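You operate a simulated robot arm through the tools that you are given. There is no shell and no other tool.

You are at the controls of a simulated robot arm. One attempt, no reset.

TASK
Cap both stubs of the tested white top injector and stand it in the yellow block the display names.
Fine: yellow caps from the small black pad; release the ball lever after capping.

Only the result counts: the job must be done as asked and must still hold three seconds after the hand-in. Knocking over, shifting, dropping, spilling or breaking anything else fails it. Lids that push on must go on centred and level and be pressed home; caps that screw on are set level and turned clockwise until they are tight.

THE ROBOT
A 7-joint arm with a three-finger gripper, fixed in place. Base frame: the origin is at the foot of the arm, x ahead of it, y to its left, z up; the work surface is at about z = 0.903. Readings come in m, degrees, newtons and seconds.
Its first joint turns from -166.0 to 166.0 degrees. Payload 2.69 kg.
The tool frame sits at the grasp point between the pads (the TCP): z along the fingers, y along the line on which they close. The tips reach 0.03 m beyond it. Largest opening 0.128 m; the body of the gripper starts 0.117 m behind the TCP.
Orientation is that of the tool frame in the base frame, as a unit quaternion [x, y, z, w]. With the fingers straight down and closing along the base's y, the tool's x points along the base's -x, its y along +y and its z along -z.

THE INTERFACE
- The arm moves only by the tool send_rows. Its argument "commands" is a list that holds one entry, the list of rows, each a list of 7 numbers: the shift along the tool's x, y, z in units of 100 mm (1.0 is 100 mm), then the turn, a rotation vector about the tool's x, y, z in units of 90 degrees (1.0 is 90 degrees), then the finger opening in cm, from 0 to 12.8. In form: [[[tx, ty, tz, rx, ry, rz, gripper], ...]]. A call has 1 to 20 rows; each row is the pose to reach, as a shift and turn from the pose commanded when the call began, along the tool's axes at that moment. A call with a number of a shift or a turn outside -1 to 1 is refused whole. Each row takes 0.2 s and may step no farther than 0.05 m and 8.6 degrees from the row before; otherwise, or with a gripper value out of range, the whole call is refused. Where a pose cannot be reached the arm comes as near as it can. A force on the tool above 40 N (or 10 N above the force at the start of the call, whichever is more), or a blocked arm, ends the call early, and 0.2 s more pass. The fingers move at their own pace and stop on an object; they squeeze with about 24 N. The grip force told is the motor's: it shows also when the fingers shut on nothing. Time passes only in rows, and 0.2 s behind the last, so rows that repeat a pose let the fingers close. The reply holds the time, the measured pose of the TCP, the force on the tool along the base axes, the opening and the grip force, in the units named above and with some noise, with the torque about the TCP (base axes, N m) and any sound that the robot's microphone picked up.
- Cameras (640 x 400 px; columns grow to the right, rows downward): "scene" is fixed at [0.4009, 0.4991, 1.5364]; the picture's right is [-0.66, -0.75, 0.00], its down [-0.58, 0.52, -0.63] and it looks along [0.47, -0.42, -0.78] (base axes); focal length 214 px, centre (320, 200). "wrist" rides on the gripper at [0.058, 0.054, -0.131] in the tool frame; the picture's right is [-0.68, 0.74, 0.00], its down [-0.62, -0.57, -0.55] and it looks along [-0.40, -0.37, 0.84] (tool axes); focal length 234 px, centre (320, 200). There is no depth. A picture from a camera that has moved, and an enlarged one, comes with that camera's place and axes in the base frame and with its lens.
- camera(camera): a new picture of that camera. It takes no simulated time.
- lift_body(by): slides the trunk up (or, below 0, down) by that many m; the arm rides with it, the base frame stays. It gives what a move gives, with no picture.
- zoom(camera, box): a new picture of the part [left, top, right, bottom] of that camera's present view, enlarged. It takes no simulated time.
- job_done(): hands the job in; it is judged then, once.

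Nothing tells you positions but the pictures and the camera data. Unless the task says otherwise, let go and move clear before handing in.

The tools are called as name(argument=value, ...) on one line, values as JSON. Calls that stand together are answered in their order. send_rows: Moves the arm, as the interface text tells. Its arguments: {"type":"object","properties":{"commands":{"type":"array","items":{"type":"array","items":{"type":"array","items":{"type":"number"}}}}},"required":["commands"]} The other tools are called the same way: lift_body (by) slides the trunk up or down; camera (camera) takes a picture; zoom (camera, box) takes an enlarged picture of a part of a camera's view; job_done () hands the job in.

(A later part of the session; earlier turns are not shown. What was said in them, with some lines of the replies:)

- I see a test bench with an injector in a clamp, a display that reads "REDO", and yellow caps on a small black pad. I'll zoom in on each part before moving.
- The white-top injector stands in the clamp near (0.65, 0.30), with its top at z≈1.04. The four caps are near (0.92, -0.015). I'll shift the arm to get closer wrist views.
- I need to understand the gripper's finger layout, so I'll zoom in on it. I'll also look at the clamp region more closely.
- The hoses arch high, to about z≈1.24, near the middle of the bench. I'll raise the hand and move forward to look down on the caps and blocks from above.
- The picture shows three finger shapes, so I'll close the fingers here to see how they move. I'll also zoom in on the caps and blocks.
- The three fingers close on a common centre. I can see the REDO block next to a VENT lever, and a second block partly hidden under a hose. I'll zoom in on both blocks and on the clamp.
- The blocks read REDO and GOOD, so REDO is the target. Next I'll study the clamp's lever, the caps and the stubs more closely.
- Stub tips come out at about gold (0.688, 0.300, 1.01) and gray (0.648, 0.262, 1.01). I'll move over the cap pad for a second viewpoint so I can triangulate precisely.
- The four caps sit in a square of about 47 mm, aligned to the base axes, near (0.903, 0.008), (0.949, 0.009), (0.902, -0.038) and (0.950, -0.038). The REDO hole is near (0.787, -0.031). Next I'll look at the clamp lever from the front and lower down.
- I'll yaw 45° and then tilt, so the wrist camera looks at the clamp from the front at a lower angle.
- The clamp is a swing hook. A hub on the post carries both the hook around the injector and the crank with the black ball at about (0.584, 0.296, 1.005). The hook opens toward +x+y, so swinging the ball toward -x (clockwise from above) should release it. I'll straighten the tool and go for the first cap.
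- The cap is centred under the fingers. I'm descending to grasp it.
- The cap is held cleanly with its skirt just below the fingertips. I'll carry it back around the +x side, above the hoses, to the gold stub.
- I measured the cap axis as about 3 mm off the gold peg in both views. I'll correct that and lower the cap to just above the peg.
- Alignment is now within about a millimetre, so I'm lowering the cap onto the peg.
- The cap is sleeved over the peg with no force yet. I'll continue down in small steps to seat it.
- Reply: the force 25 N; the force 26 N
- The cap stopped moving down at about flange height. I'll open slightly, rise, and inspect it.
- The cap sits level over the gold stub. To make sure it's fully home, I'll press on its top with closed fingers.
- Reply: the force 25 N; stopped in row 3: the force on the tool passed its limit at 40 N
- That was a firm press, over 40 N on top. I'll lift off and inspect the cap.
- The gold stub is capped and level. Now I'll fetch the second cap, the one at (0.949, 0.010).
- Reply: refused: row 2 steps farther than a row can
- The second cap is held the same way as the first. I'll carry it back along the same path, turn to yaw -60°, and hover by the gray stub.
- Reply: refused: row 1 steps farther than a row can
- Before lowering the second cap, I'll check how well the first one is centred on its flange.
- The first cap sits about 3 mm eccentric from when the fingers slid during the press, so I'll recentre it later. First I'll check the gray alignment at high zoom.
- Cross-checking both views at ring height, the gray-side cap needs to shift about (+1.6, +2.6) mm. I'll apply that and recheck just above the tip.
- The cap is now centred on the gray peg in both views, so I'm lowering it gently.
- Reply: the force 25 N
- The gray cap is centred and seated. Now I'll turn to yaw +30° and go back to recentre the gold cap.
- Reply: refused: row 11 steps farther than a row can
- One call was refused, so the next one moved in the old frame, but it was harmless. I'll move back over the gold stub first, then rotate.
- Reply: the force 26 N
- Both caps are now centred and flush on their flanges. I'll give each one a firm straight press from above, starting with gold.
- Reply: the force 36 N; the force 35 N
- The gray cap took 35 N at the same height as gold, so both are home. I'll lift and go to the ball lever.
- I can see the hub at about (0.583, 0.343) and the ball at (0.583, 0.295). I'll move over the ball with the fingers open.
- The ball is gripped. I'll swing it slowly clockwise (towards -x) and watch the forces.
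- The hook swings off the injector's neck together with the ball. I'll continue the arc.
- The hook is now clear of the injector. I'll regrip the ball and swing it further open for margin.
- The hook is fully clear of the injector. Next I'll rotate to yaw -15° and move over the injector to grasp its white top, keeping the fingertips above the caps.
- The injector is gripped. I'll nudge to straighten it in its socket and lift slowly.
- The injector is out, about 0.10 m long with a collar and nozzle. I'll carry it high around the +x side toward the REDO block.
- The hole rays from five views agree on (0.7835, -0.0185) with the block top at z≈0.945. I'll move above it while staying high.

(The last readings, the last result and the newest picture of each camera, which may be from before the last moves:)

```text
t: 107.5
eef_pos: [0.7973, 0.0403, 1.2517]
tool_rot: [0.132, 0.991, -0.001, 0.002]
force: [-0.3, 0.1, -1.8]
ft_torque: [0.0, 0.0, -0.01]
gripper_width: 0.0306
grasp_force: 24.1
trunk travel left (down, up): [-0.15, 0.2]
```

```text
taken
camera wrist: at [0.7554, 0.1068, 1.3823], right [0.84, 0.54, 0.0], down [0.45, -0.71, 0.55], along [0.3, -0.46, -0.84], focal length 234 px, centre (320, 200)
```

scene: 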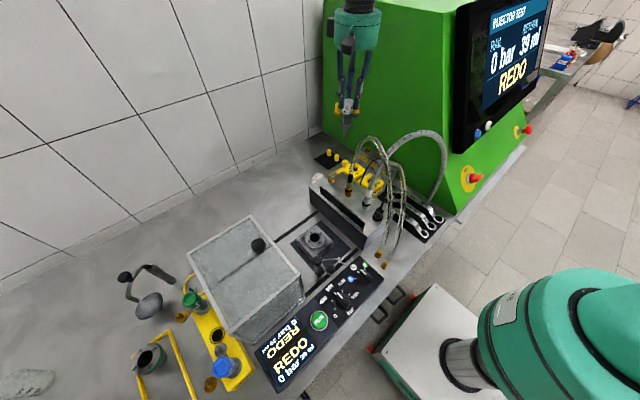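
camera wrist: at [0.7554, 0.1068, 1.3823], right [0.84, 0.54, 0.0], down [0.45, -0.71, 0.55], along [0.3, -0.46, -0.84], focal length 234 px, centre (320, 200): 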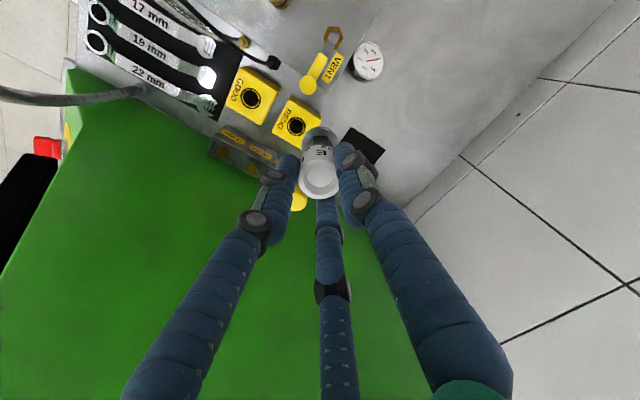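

send_rows(commands=[[[-0.019, -0.306, 0, 0, 0, 0, 2.0], [-0.038, -0.612, 0, 0, 0, 0, 2.0], [-0.038, -0.612, 0.3, 0, 0, 0, 2.0], [-0.038, -0.612, 0.6, 0, 0, 0, 2.0], [-0.038, -0.612, 1.0, 0, 0, 0, 2.0], [-0.038, -0.612, 1.0, 0, 0, 0, 2.0]]])

camera(camera="wrist")

zoom(camera="wrist", box=[250, 60, 380, 200])

zoom(camera="scene", box=[310, 90, 400, 200])

```text
t: 108.9
eef_pos: [0.7856, -0.0186, 1.1507]
tool_rot: [0.129, 0.992, 0.001, 0.001]
force: [0.8, -0.3, -2.3]
ft_torque: [0.03, 0.04, -0.01]
gripper_width: 0.0307
grasp_force: 24.5
trunk travel left (down, up): [-0.15, 0.2]
```

```text
taken
camera wrist: at [0.743, 0.0477, 1.2815], right [0.84, 0.54, 0.0], down [0.45, -0.71, 0.55], along [0.3, -0.46, -0.84], focal length 234 px, centre (320, 200)
```

wrist: 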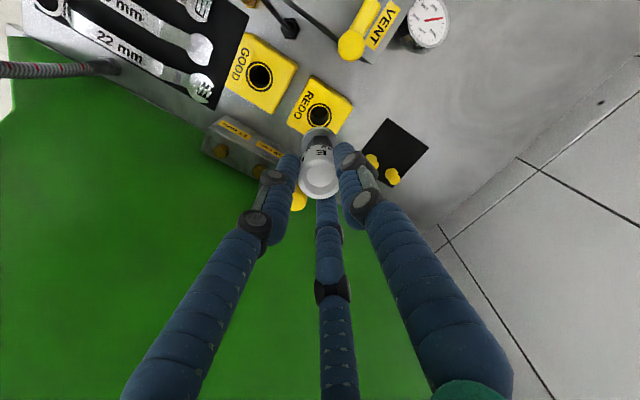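

```text
2.86 times, centred on (315, 130) of wrist
camera zoom: at [0.743, 0.0477, 1.2815], right [0.84, 0.54, 0.0], down [0.45, -0.71, 0.55], along [0.3, -0.46, -0.84], focal length 669 px, centre (334, 400)
```

zoom: 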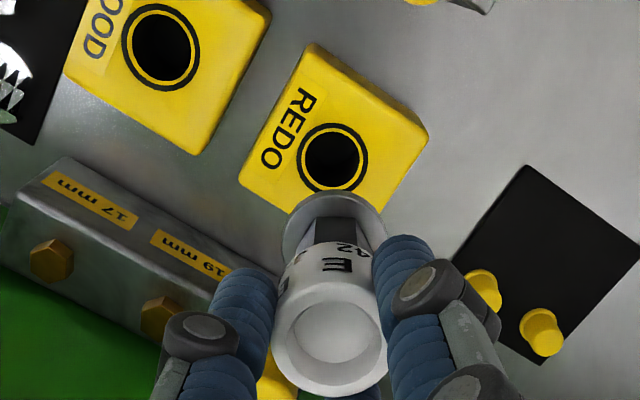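

```text
3.64 times, centred on (355, 145) of scene
camera zoom: at [0.4009, 0.4991, 1.5364], right [-0.66, -0.75, 0.0], down [-0.58, 0.52, -0.63], along [0.47, -0.42, -0.78], focal length 780 px, centre (193, 400)
```

zoom: 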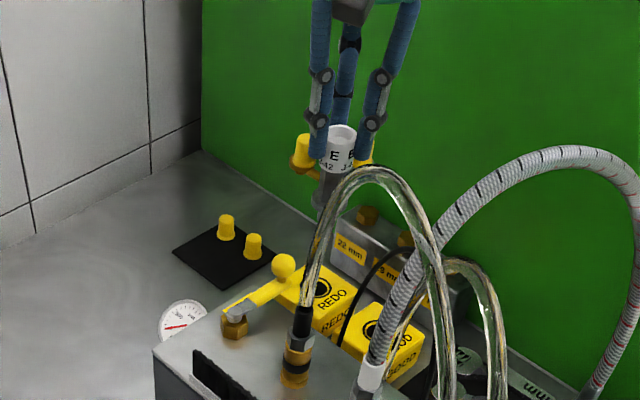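

The injector axis is within a millimetre of the hole, so I'm lowering to just above the block.

send_rows(commands=[[[-0.006, -0.006, 0.25, 0, 0, 0, 2.0], [-0.006, -0.006, 0.5, 0, 0, 0, 2.0], [-0.006, -0.006, 0.7, 0, 0, 0, 2.0], [-0.006, -0.006, 0.78, 0, 0, 0, 2.0], [-0.006, -0.006, 0.78, 0, 0, 0, 2.0]]])

zoom(camera="wrist", box=[250, 60, 380, 200])

zoom(camera="scene", box=[320, 110, 380, 190])

camera(camera="scene")

```text
t: 110.1
eef_pos: [0.7829, -0.0209, 1.074]
tool_rot: [0.131, 0.991, 0.001, 0.001]
force: [0.1, -0.1, -3.1]
ft_torque: [-0.04, 0.04, -0.01]
gripper_width: 0.0307
grasp_force: 24.3
trunk travel left (down, up): [-0.15, 0.2]
```

```text
2.86 times, centred on (315, 130) of wrist
camera zoom: at [0.7421, 0.0468, 1.2039], right [0.84, 0.54, 0.0], down [0.45, -0.71, 0.55], along [0.3, -0.46, -0.84], focal length 669 px, centre (334, 400)
```

zoom: 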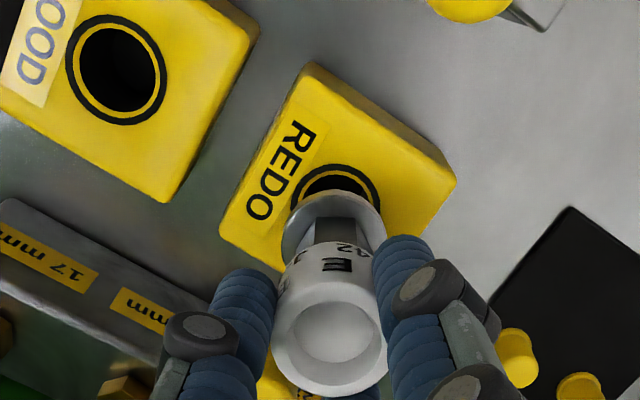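

```text
5.00 times, centred on (350, 150) of scene
camera zoom: at [0.4009, 0.4991, 1.5364], right [-0.66, -0.75, 0.0], down [-0.58, 0.52, -0.63], along [0.47, -0.42, -0.78], focal length 1072 px, centre (170, 450)
```

zoom: 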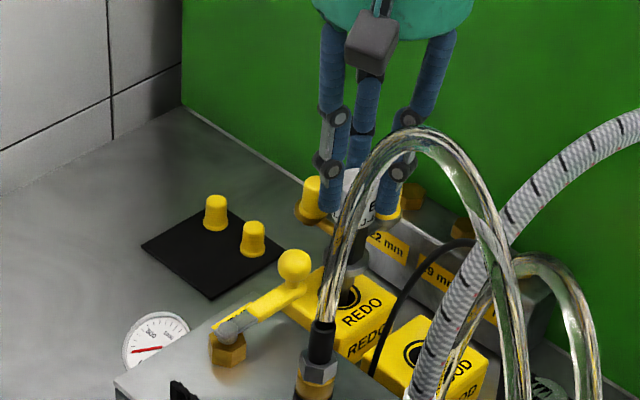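

```text
taken
```

scene: 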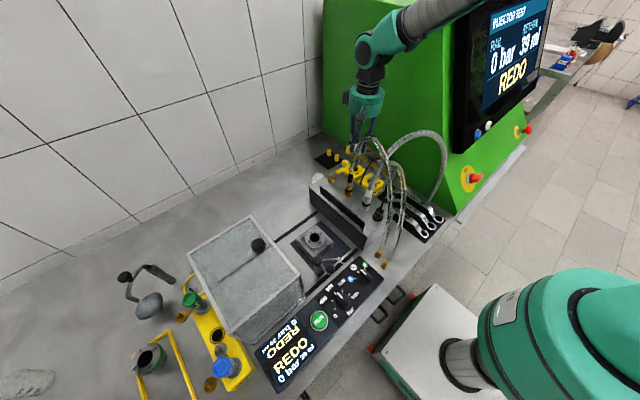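

send_rows(commands=[[[-0.008, 0.008, 0.05, 0, 0, 0, 2.0], [-0.008, 0.008, 0.1, 0, 0, 0, 2.0], [-0.008, 0.008, 0.15, 0, 0, 0, 2.0], [-0.008, 0.008, 0.2, 0, 0, 0, 2.0], [-0.008, 0.008, 0.25, 0, 0, 0, 2.0], [-0.008, 0.008, 0.3, 0, 0, 0, 2.0], [-0.008, 0.008, 0.3, 0, 0, 0, 2.0]]])

zoom(camera="wrist", box=[250, 60, 380, 200])

zoom(camera="scene", box=[320, 110, 380, 190])

```text
t: 111.7
eef_pos: [0.7849, -0.0197, 1.0431]
tool_rot: [0.131, 0.991, 0.001, 0.001]
force: [0.0, -1.2, -3.2]
ft_torque: [0.04, 0.08, -0.02]
gripper_width: 0.0309
grasp_force: 24.4
trunk travel left (down, up): [-0.15, 0.2]
```

```text
2.86 times, centred on (315, 130) of wrist
camera zoom: at [0.7434, 0.0472, 1.1742], right [0.84, 0.54, 0.0], down [0.45, -0.71, 0.55], along [0.3, -0.46, -0.84], focal length 669 px, centre (334, 400)
```

zoom: 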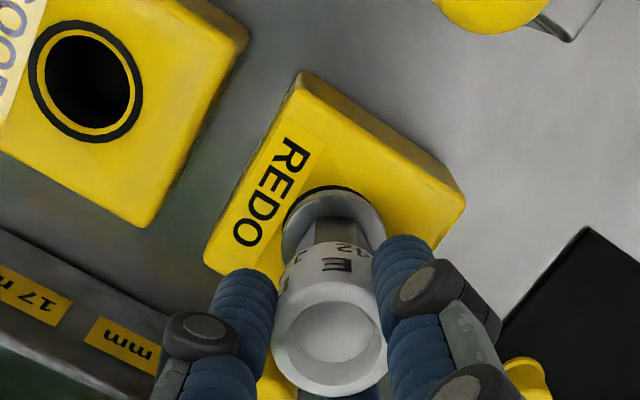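

```text
5.00 times, centred on (350, 150) of scene
camera zoom: at [0.4009, 0.4991, 1.5364], right [-0.66, -0.75, 0.0], down [-0.58, 0.52, -0.63], along [0.47, -0.42, -0.78], focal length 1072 px, centre (170, 450)
```

zoom: 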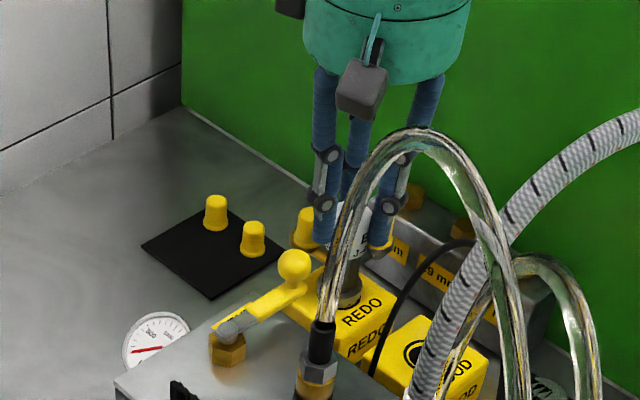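

Going in well with no contact force yet. I'll keep lowering gently until it seats.

send_rows(commands=[[[0, 0, 0.03, 0, 0, 0, 2.0], [0, 0, 0.06, 0, 0, 0, 2.0], [0, 0, 0.09, 0, 0, 0, 2.0], [0, 0, 0.12, 0, 0, 0, 2.0], [0, 0, 0.12, 0, 0, 0, 2.0]]])

zoom(camera="wrist", box=[250, 60, 380, 200])

zoom(camera="scene", box=[335, 130, 375, 180])

```text
t: 112.9
eef_pos: [0.7844, -0.0193, 1.0305]
tool_rot: [0.13, 0.991, 0.001, 0.002]
force: [0.6, -2.6, 23.6]
ft_torque: [-0.85, -0.42, 0.04]
gripper_width: 0.0308
grasp_force: 7.6
trunk travel left (down, up): [-0.15, 0.2]
```

```text
2.86 times, centred on (315, 130) of wrist
camera zoom: at [0.7431, 0.0467, 1.1623], right [0.84, 0.54, 0.0], down [0.45, -0.71, 0.55], along [0.3, -0.46, -0.84], focal length 669 px, centre (334, 400)
```

zoom: 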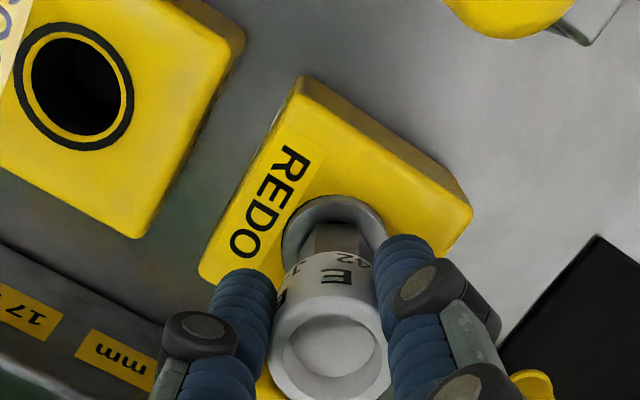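

```text
8.00 times, centred on (355, 155) of scene
camera zoom: at [0.4009, 0.4991, 1.5364], right [-0.66, -0.75, 0.0], down [-0.58, 0.52, -0.63], along [0.47, -0.42, -0.78], focal length 1716 px, centre (40, 560)
```

zoom: 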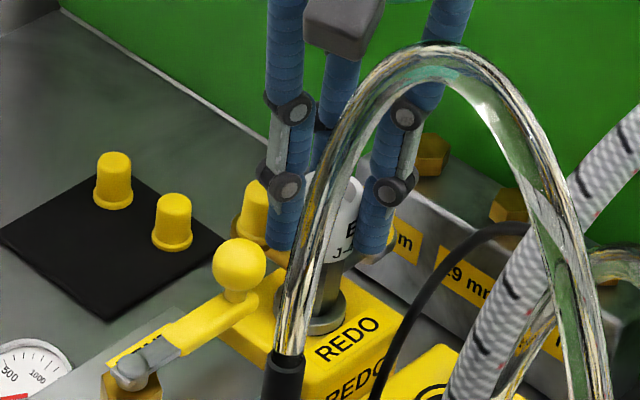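

Contact: the collar is seated on the block. I'll relieve the load and then look before releasing.

send_rows(commands=[[[0, 0, -0.015, 0, 0, 0, 2.0], [0, 0, -0.025, 0, 0, 0, 2.0], [0, 0, -0.025, 0, 0, 0, 2.0]]])

zoom(camera="wrist", box=[270, 100, 370, 200])

```text
t: 113.7
eef_pos: [0.7857, -0.0201, 1.0337]
tool_rot: [0.13, 0.992, 0.001, 0.001]
force: [0.4, 0.7, -4.1]
ft_torque: [0.06, 0.01, -0.06]
gripper_width: 0.0304
grasp_force: 23.9
trunk travel left (down, up): [-0.15, 0.2]
```

```text
4.00 times, centred on (320, 150) of wrist
camera zoom: at [0.7436, 0.0468, 1.1643], right [0.84, 0.54, 0.0], down [0.45, -0.71, 0.55], along [0.3, -0.46, -0.84], focal length 937 px, centre (320, 400)
```

zoom: 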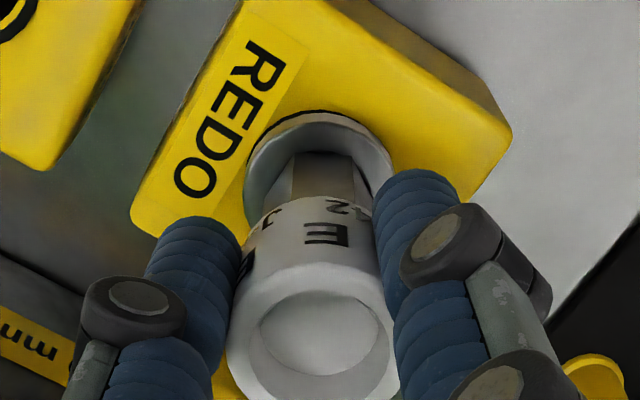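

send_rows(commands=[[[0, 0, 0.007, 0, 0, 0, 2.0], [0, 0, 0.012, 0, 0, 0, 2.0], [0, 0, 0.012, 0, 0, 0, 2.0]]])

```text
t: 114.5
eef_pos: [0.7855, -0.0202, 1.0318]
tool_rot: [0.131, 0.991, 0.001, 0.001]
force: [0.2, 1.0, -2.5]
ft_torque: [0.01, -0.01, 0.01]
gripper_width: 0.0303
grasp_force: 24.1
trunk travel left (down, up): [-0.15, 0.2]
```

send_rows(commands=[[[0, 0, 0.008, 0, 0, 0, 2.0], [0, 0, 0.008, 0, 0, 0, 2.0]]])

```text
t: 115.1
eef_pos: [0.786, -0.0213, 1.0314]
tool_rot: [0.13, 0.991, 0.001, 0.001]
force: [0.3, 0.6, -3.5]
ft_torque: [0.01, 0.02, 0.01]
gripper_width: 0.0302
grasp_force: 24.1
trunk travel left (down, up): [-0.15, 0.2]
```

send_rows(commands=[[[0, 0, 0.007, 0, 0, 0, 2.0], [0, 0, 0.014, 0, 0, 0, 2.0], [0, 0, 0.014, 0, 0, 0, 2.0]]])

```text
t: 115.9
eef_pos: [0.7858, -0.0205, 1.0294]
tool_rot: [0.13, 0.991, 0.0, 0.001]
force: [-1.0, 0.3, -3.0]
ft_torque: [-0.03, -0.01, 0.02]
gripper_width: 0.0304
grasp_force: 24.3
trunk travel left (down, up): [-0.15, 0.2]
```

send_rows(commands=[[[0, 0, 0.01, 0, 0, 0, 2.0], [0, 0, 0.02, 0, 0, 0, 2.0], [0, 0, 0.02, 0, 0, 0, 2.0]]])

zoom(camera="wrist", box=[270, 100, 370, 200])

zoom(camera="scene", box=[335, 130, 375, 180])

```text
t: 116.7
eef_pos: [0.7849, -0.0194, 1.0282]
tool_rot: [0.13, 0.992, 0.001, 0.001]
force: [-0.1, -0.4, -3.1]
ft_torque: [0.03, -0.01, 0.02]
gripper_width: 0.0305
grasp_force: 24.0
trunk travel left (down, up): [-0.15, 0.2]
```

```text
4.00 times, centred on (320, 150) of wrist
camera zoom: at [0.7434, 0.0467, 1.1591], right [0.84, 0.54, 0.0], down [0.45, -0.71, 0.55], along [0.3, -0.46, -0.84], focal length 937 px, centre (320, 400)
```

zoom: 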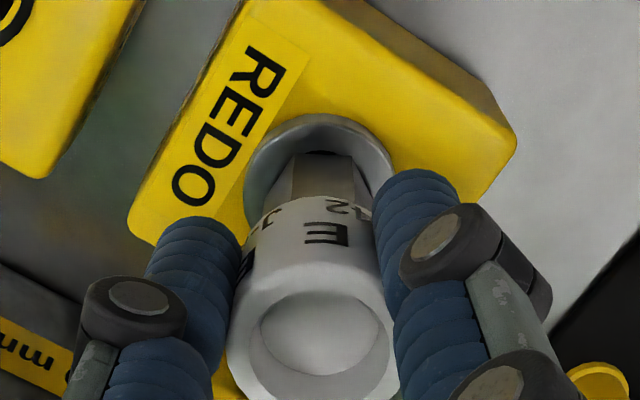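

```text
8.00 times, centred on (355, 155) of scene
camera zoom: at [0.4009, 0.4991, 1.5364], right [-0.66, -0.75, 0.0], down [-0.58, 0.52, -0.63], along [0.47, -0.42, -0.78], focal length 1716 px, centre (40, 560)
```

zoom: 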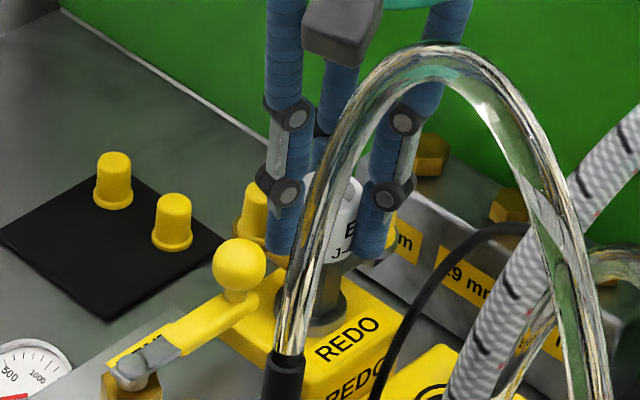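

send_rows(commands=[[[0, 0, 0.01, 0, 0, 0, 2.0], [0, 0, 0.02, 0, 0, 0, 2.0], [0, 0, 0.02, 0, 0, 0, 2.0]]])

```text
t: 117.5
eef_pos: [0.7865, -0.0183, 1.0275]
tool_rot: [0.13, 0.991, 0.001, 0.001]
force: [-4.1, -2.3, 9.1]
ft_torque: [-0.02, 0.44, 0.05]
gripper_width: 0.0306
grasp_force: 24.7
trunk travel left (down, up): [-0.15, 0.2]
```

send_rows(commands=[[[0.008, -0.009, 0, 0, 0, 0, 2.0], [0.008, -0.009, 0, 0, 0, 0, 2.0]]])

zoom(camera="wrist", box=[290, 110, 350, 170])

zoom(camera="scene", box=[345, 150, 375, 180])

```text
t: 118.1
eef_pos: [0.7854, -0.0199, 1.0281]
tool_rot: [0.131, 0.991, 0.002, 0.003]
force: [3.3, 1.4, 8.8]
ft_torque: [0.2, -0.14, -0.07]
gripper_width: 0.0302
grasp_force: 24.0
trunk travel left (down, up): [-0.15, 0.2]
```

```text
6.67 times, centred on (320, 140) of wrist
camera zoom: at [0.7429, 0.0465, 1.1589], right [0.84, 0.54, 0.0], down [0.45, -0.71, 0.55], along [0.3, -0.46, -0.84], focal length 1561 px, centre (320, 600)
```

zoom: 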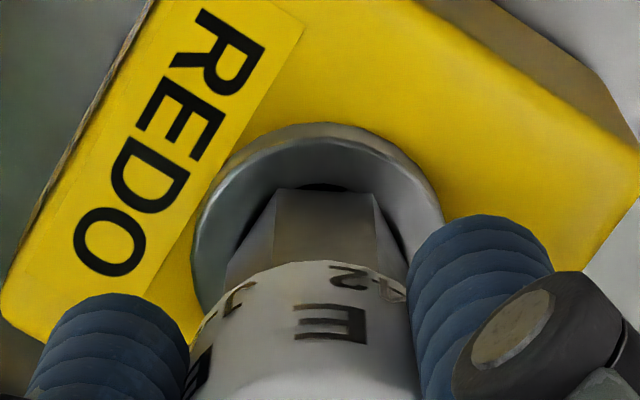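

```text
13.33 times, centred on (360, 165) of scene
camera zoom: at [0.4009, 0.4991, 1.5364], right [-0.66, -0.75, 0.0], down [-0.58, 0.52, -0.63], along [0.47, -0.42, -0.78], focal length 2860 px, centre (-213, 667)
```

zoom: 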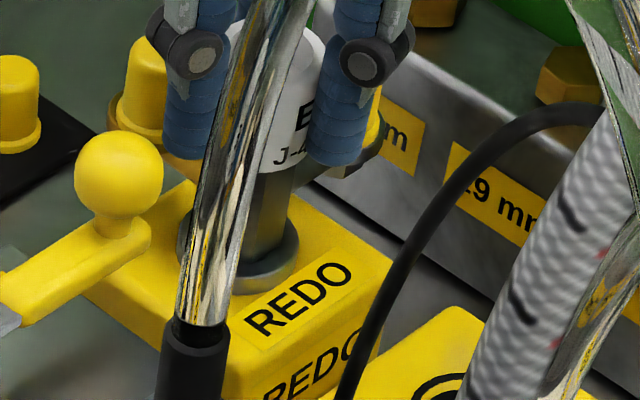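

The collar is flush on the REDO block. I'll centre the lateral load, ease off and open the fingers.

send_rows(commands=[[[-0.004, 0.004, -0.01, 0, 0, 0, 2.0], [-0.004, 0.004, -0.01, 0, 0, 0, 2.0]]])

```text
t: 118.7
eef_pos: [0.7847, -0.021, 1.0281]
tool_rot: [0.131, 0.991, 0.0, 0.002]
force: [4.0, -1.0, 9.1]
ft_torque: [0.03, -0.04, 0.01]
gripper_width: 0.0301
grasp_force: 24.2
trunk travel left (down, up): [-0.15, 0.2]
```

send_rows(commands=[[[-0.003, 0.002, -0.008, 0, 0, 0, 2.0], [-0.003, 0.002, -0.008, 0, 0, 0, 2.0]]])

```text
t: 119.3
eef_pos: [0.784, -0.0191, 1.0283]
tool_rot: [0.13, 0.991, 0.001, 0.001]
force: [1.7, -1.1, 3.8]
ft_torque: [-0.13, 0.05, 0.01]
gripper_width: 0.0303
grasp_force: 23.9
trunk travel left (down, up): [-0.15, 0.2]
```

send_rows(commands=[[[0, 0, 0, 0, 0, 0, 3.0], [0, 0, 0, 0, 0, 0, 3.4], [0, 0, 0, 0, 0, 0, 4.0], [0, 0, 0, 0, 0, 0, 4.6], [0, 0, 0, 0, 0, 0, 4.6]]])

zoom(camera="wrist", box=[260, 90, 380, 210])

zoom(camera="scene", box=[335, 130, 375, 180])

```text
t: 120.5
eef_pos: [0.7841, -0.0184, 1.0277]
tool_rot: [0.131, 0.991, 0.001, 0.002]
force: [0.3, -0.2, 0.1]
ft_torque: [0.0, -0.01, -0.01]
gripper_width: 0.0461
grasp_force: 0.1
trunk travel left (down, up): [-0.15, 0.2]
```

```text
3.33 times, centred on (320, 150) of wrist
camera zoom: at [0.7433, 0.047, 1.1595], right [0.84, 0.54, 0.0], down [0.45, -0.71, 0.55], along [0.3, -0.46, -0.84], focal length 781 px, centre (320, 367)
```

zoom: 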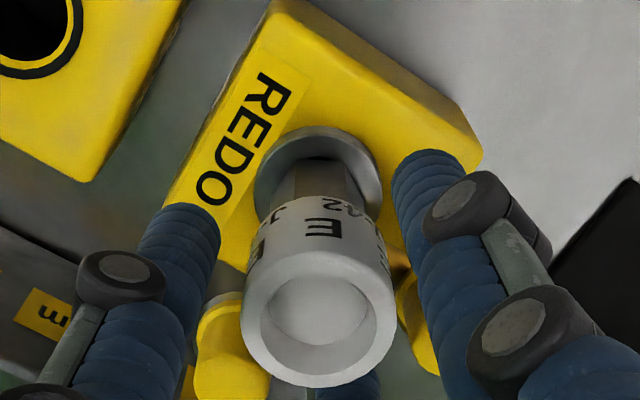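

```text
8.00 times, centred on (355, 155) of scene
camera zoom: at [0.4009, 0.4991, 1.5364], right [-0.66, -0.75, 0.0], down [-0.58, 0.52, -0.63], along [0.47, -0.42, -0.78], focal length 1716 px, centre (40, 560)
```

zoom: 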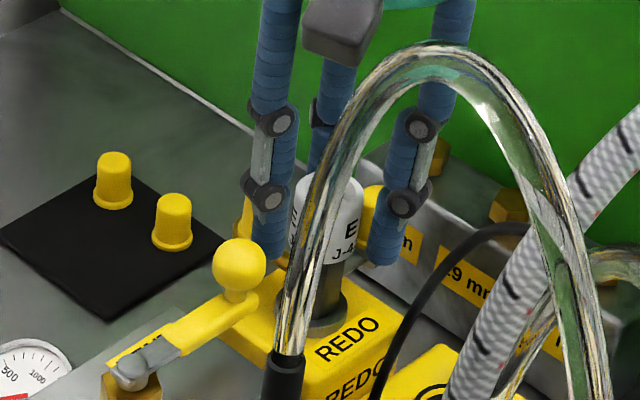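

The injector stands upright in the REDO block. I'll lift straight up and check.

send_rows(commands=[[[0, 0, -0.1, 0, 0, 0, 4.6], [0, 0, -0.3, 0, 0, 0, 4.6], [0, 0, -0.6, 0, 0, 0, 4.6], [0, 0, -1.0, 0, 0, 0, 4.6], [0, 0, -1.0, 0, 0, 0, 4.6]]])

zoom(camera="wrist", box=[260, 50, 380, 170])

zoom(camera="scene", box=[335, 130, 375, 180])

```text
t: 121.7
eef_pos: [0.7867, -0.0184, 1.1303]
tool_rot: [0.131, 0.991, 0.002, 0.001]
force: [-0.3, -0.8, 0.6]
ft_torque: [0.01, -0.06, 0.01]
gripper_width: 0.0462
grasp_force: 0.2
trunk travel left (down, up): [-0.15, 0.2]
```

```text
3.33 times, centred on (320, 110) of wrist
camera zoom: at [0.7437, 0.0471, 1.2608], right [0.84, 0.54, 0.0], down [0.45, -0.71, 0.55], along [0.3, -0.46, -0.84], focal length 781 px, centre (320, 500)
```

zoom: 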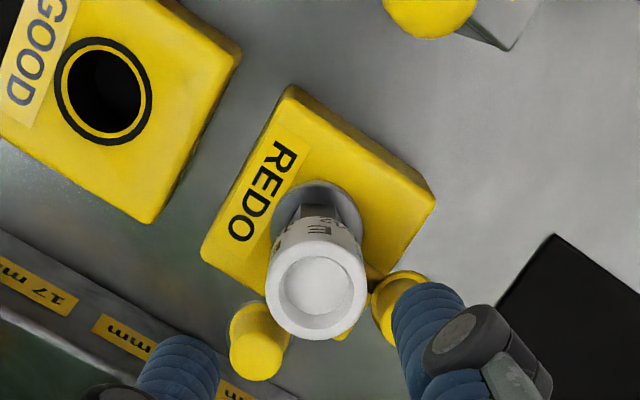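

```text
8.00 times, centred on (355, 155) of scene
camera zoom: at [0.4009, 0.4991, 1.5364], right [-0.66, -0.75, 0.0], down [-0.58, 0.52, -0.63], along [0.47, -0.42, -0.78], focal length 1716 px, centre (40, 560)
```

zoom: 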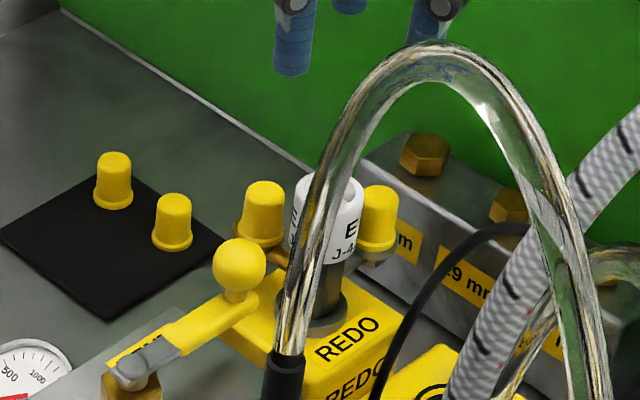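

send_rows(commands=[[[0, 0, -0.4, 0, 0, 0, 4.6], [0, 0, -0.8, 0, 0, 0, 4.6], [-0.3, 0.1, -0.9, 0, 0, 0, 4.6], [-0.4, 0.5, -0.9, 0, 0, 0, 4.6], [-0.4, 0.95, -0.9, 0, 0, 0, 4.6], [-0.4, 0.95, -0.9, 0, 0, 0, 4.6]]])

camera(camera="scene")

camera(camera="wrist")

zoom(camera="scene", box=[345, 145, 370, 175])

zoom(camera="wrist", box=[220, 60, 320, 160])

```text
t: 123.1
eef_pos: [0.8495, 0.0631, 1.2187]
tool_rot: [0.13, 0.991, 0.0, 0.001]
force: [0.8, 0.2, 0.1]
ft_torque: [-0.04, -0.03, -0.01]
gripper_width: 0.0459
grasp_force: 0.0
trunk travel left (down, up): [-0.15, 0.2]
```

```text
taken
```

scene: 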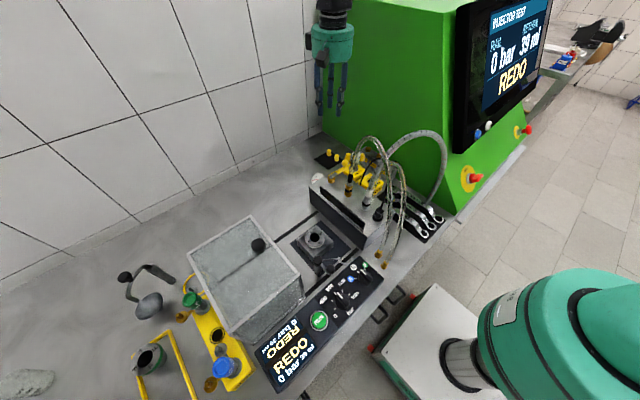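

```text
taken
camera wrist: at [0.8077, 0.1307, 1.3501], right [0.84, 0.54, 0.0], down [0.45, -0.71, 0.55], along [0.3, -0.46, -0.84], focal length 234 px, centre (320, 200)
```

wrist: 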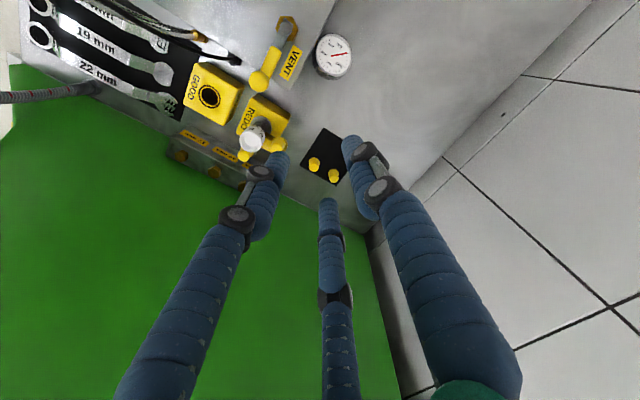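

```text
13.33 times, centred on (358, 160) of scene
camera zoom: at [0.4009, 0.4991, 1.5364], right [-0.66, -0.75, 0.0], down [-0.58, 0.52, -0.63], along [0.47, -0.42, -0.78], focal length 2860 px, centre (-180, 733)
```

zoom: 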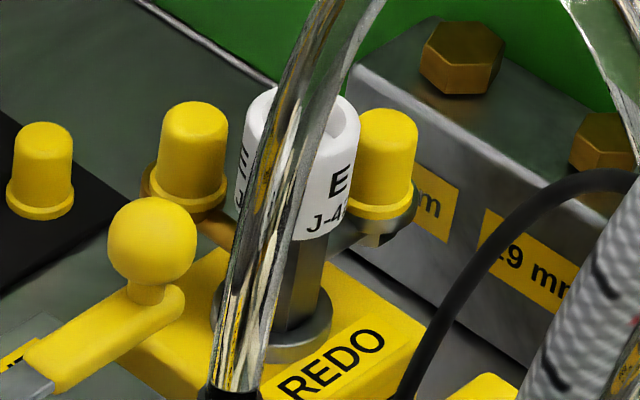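

```text
4.00 times, centred on (270, 110) of wrist
camera zoom: at [0.8077, 0.1307, 1.3501], right [0.84, 0.54, 0.0], down [0.45, -0.71, 0.55], along [0.3, -0.46, -0.84], focal length 937 px, centre (520, 560)
```

zoom: 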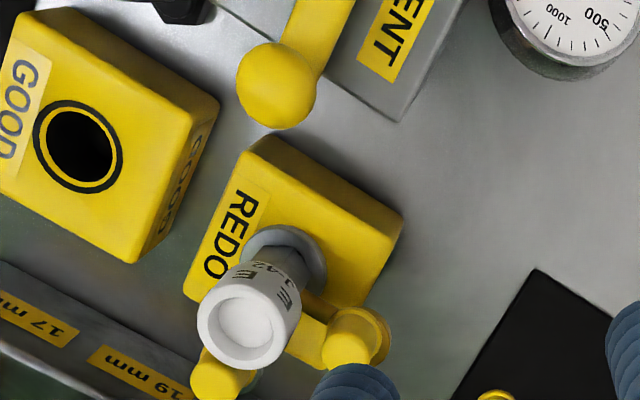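

zoom(camera="wrist", box=[235, 120, 295, 170])

zoom(camera="scene", box=[345, 148, 365, 165])

zoom(camera="scene", box=[286, 200, 356, 280])

```text
8.00 times, centred on (265, 145) of wrist
camera zoom: at [0.8077, 0.1307, 1.3501], right [0.84, 0.54, 0.0], down [0.45, -0.71, 0.55], along [0.3, -0.46, -0.84], focal length 1873 px, centre (760, 640)
```

zoom: 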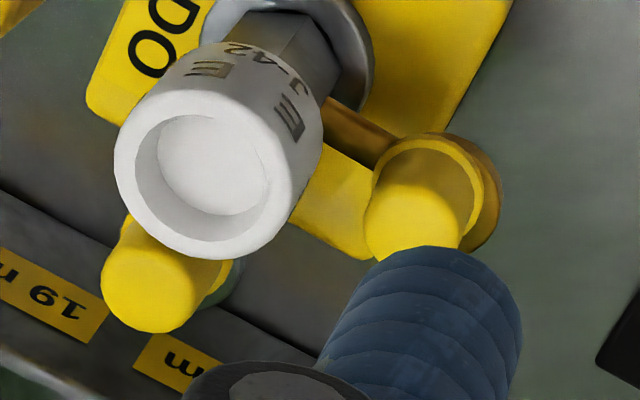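

```text
16.00 times, centred on (355, 156) of scene
camera zoom: at [0.4009, 0.4991, 1.5364], right [-0.66, -0.75, 0.0], down [-0.58, 0.52, -0.63], along [0.47, -0.42, -0.78], focal length 3432 px, centre (-240, 896)
```

zoom: 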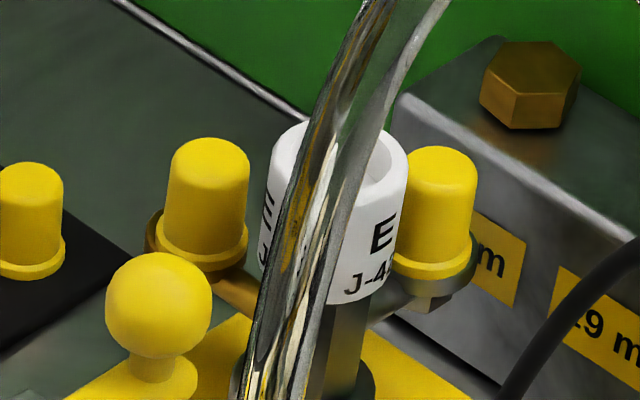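

```text
5.00 times, centred on (321, 240) of scene
camera zoom: at [0.4009, 0.4991, 1.5364], right [-0.66, -0.75, 0.0], down [-0.58, 0.52, -0.63], along [0.47, -0.42, -0.78], focal length 1072 px, centre (315, 0)
```

zoom: 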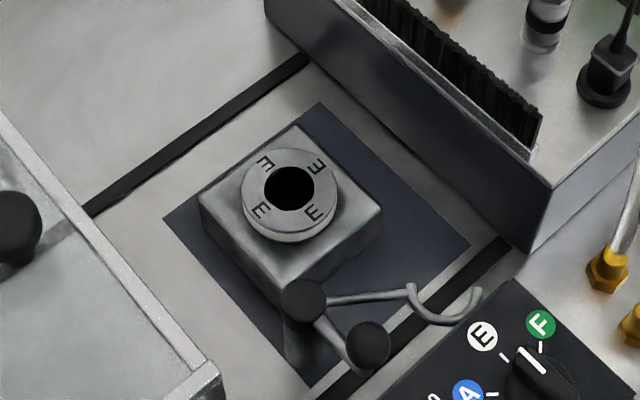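

Everything is in place. Both stubs are capped, the clamp lever is swung open, the injector stands in the REDO block, the other objects look undisturbed, and the hand is clear, so I'm handing in.

job_done()

```text
The job is handed in.
```

The job is handed in: the white-top injector now stands upright in the yellow block marked REDO, the one the display names, with both stubs capped. I haven't seen the verdict.

- **Caps:** both came from the small black pad. Each was pressed down with about 35 N and sits level and flush. My first press left the gold cap about 3 mm off centre, so I lifted it, recentred it and pressed it again. In the last pictures it is still about 1 mm off centre.
- **Ball lever:** I opened it only after both caps were on, swinging it about 75° so the hook is well clear of the injector. No click was reported, so I judged the release by sight.
- **Injector:** its collar rests flush on top of the block and it stayed upright when I let go.
- **Everything else:** I saw nothing else knocked, moved or dropped. The other two caps are still on the pad, and the hand is clear.
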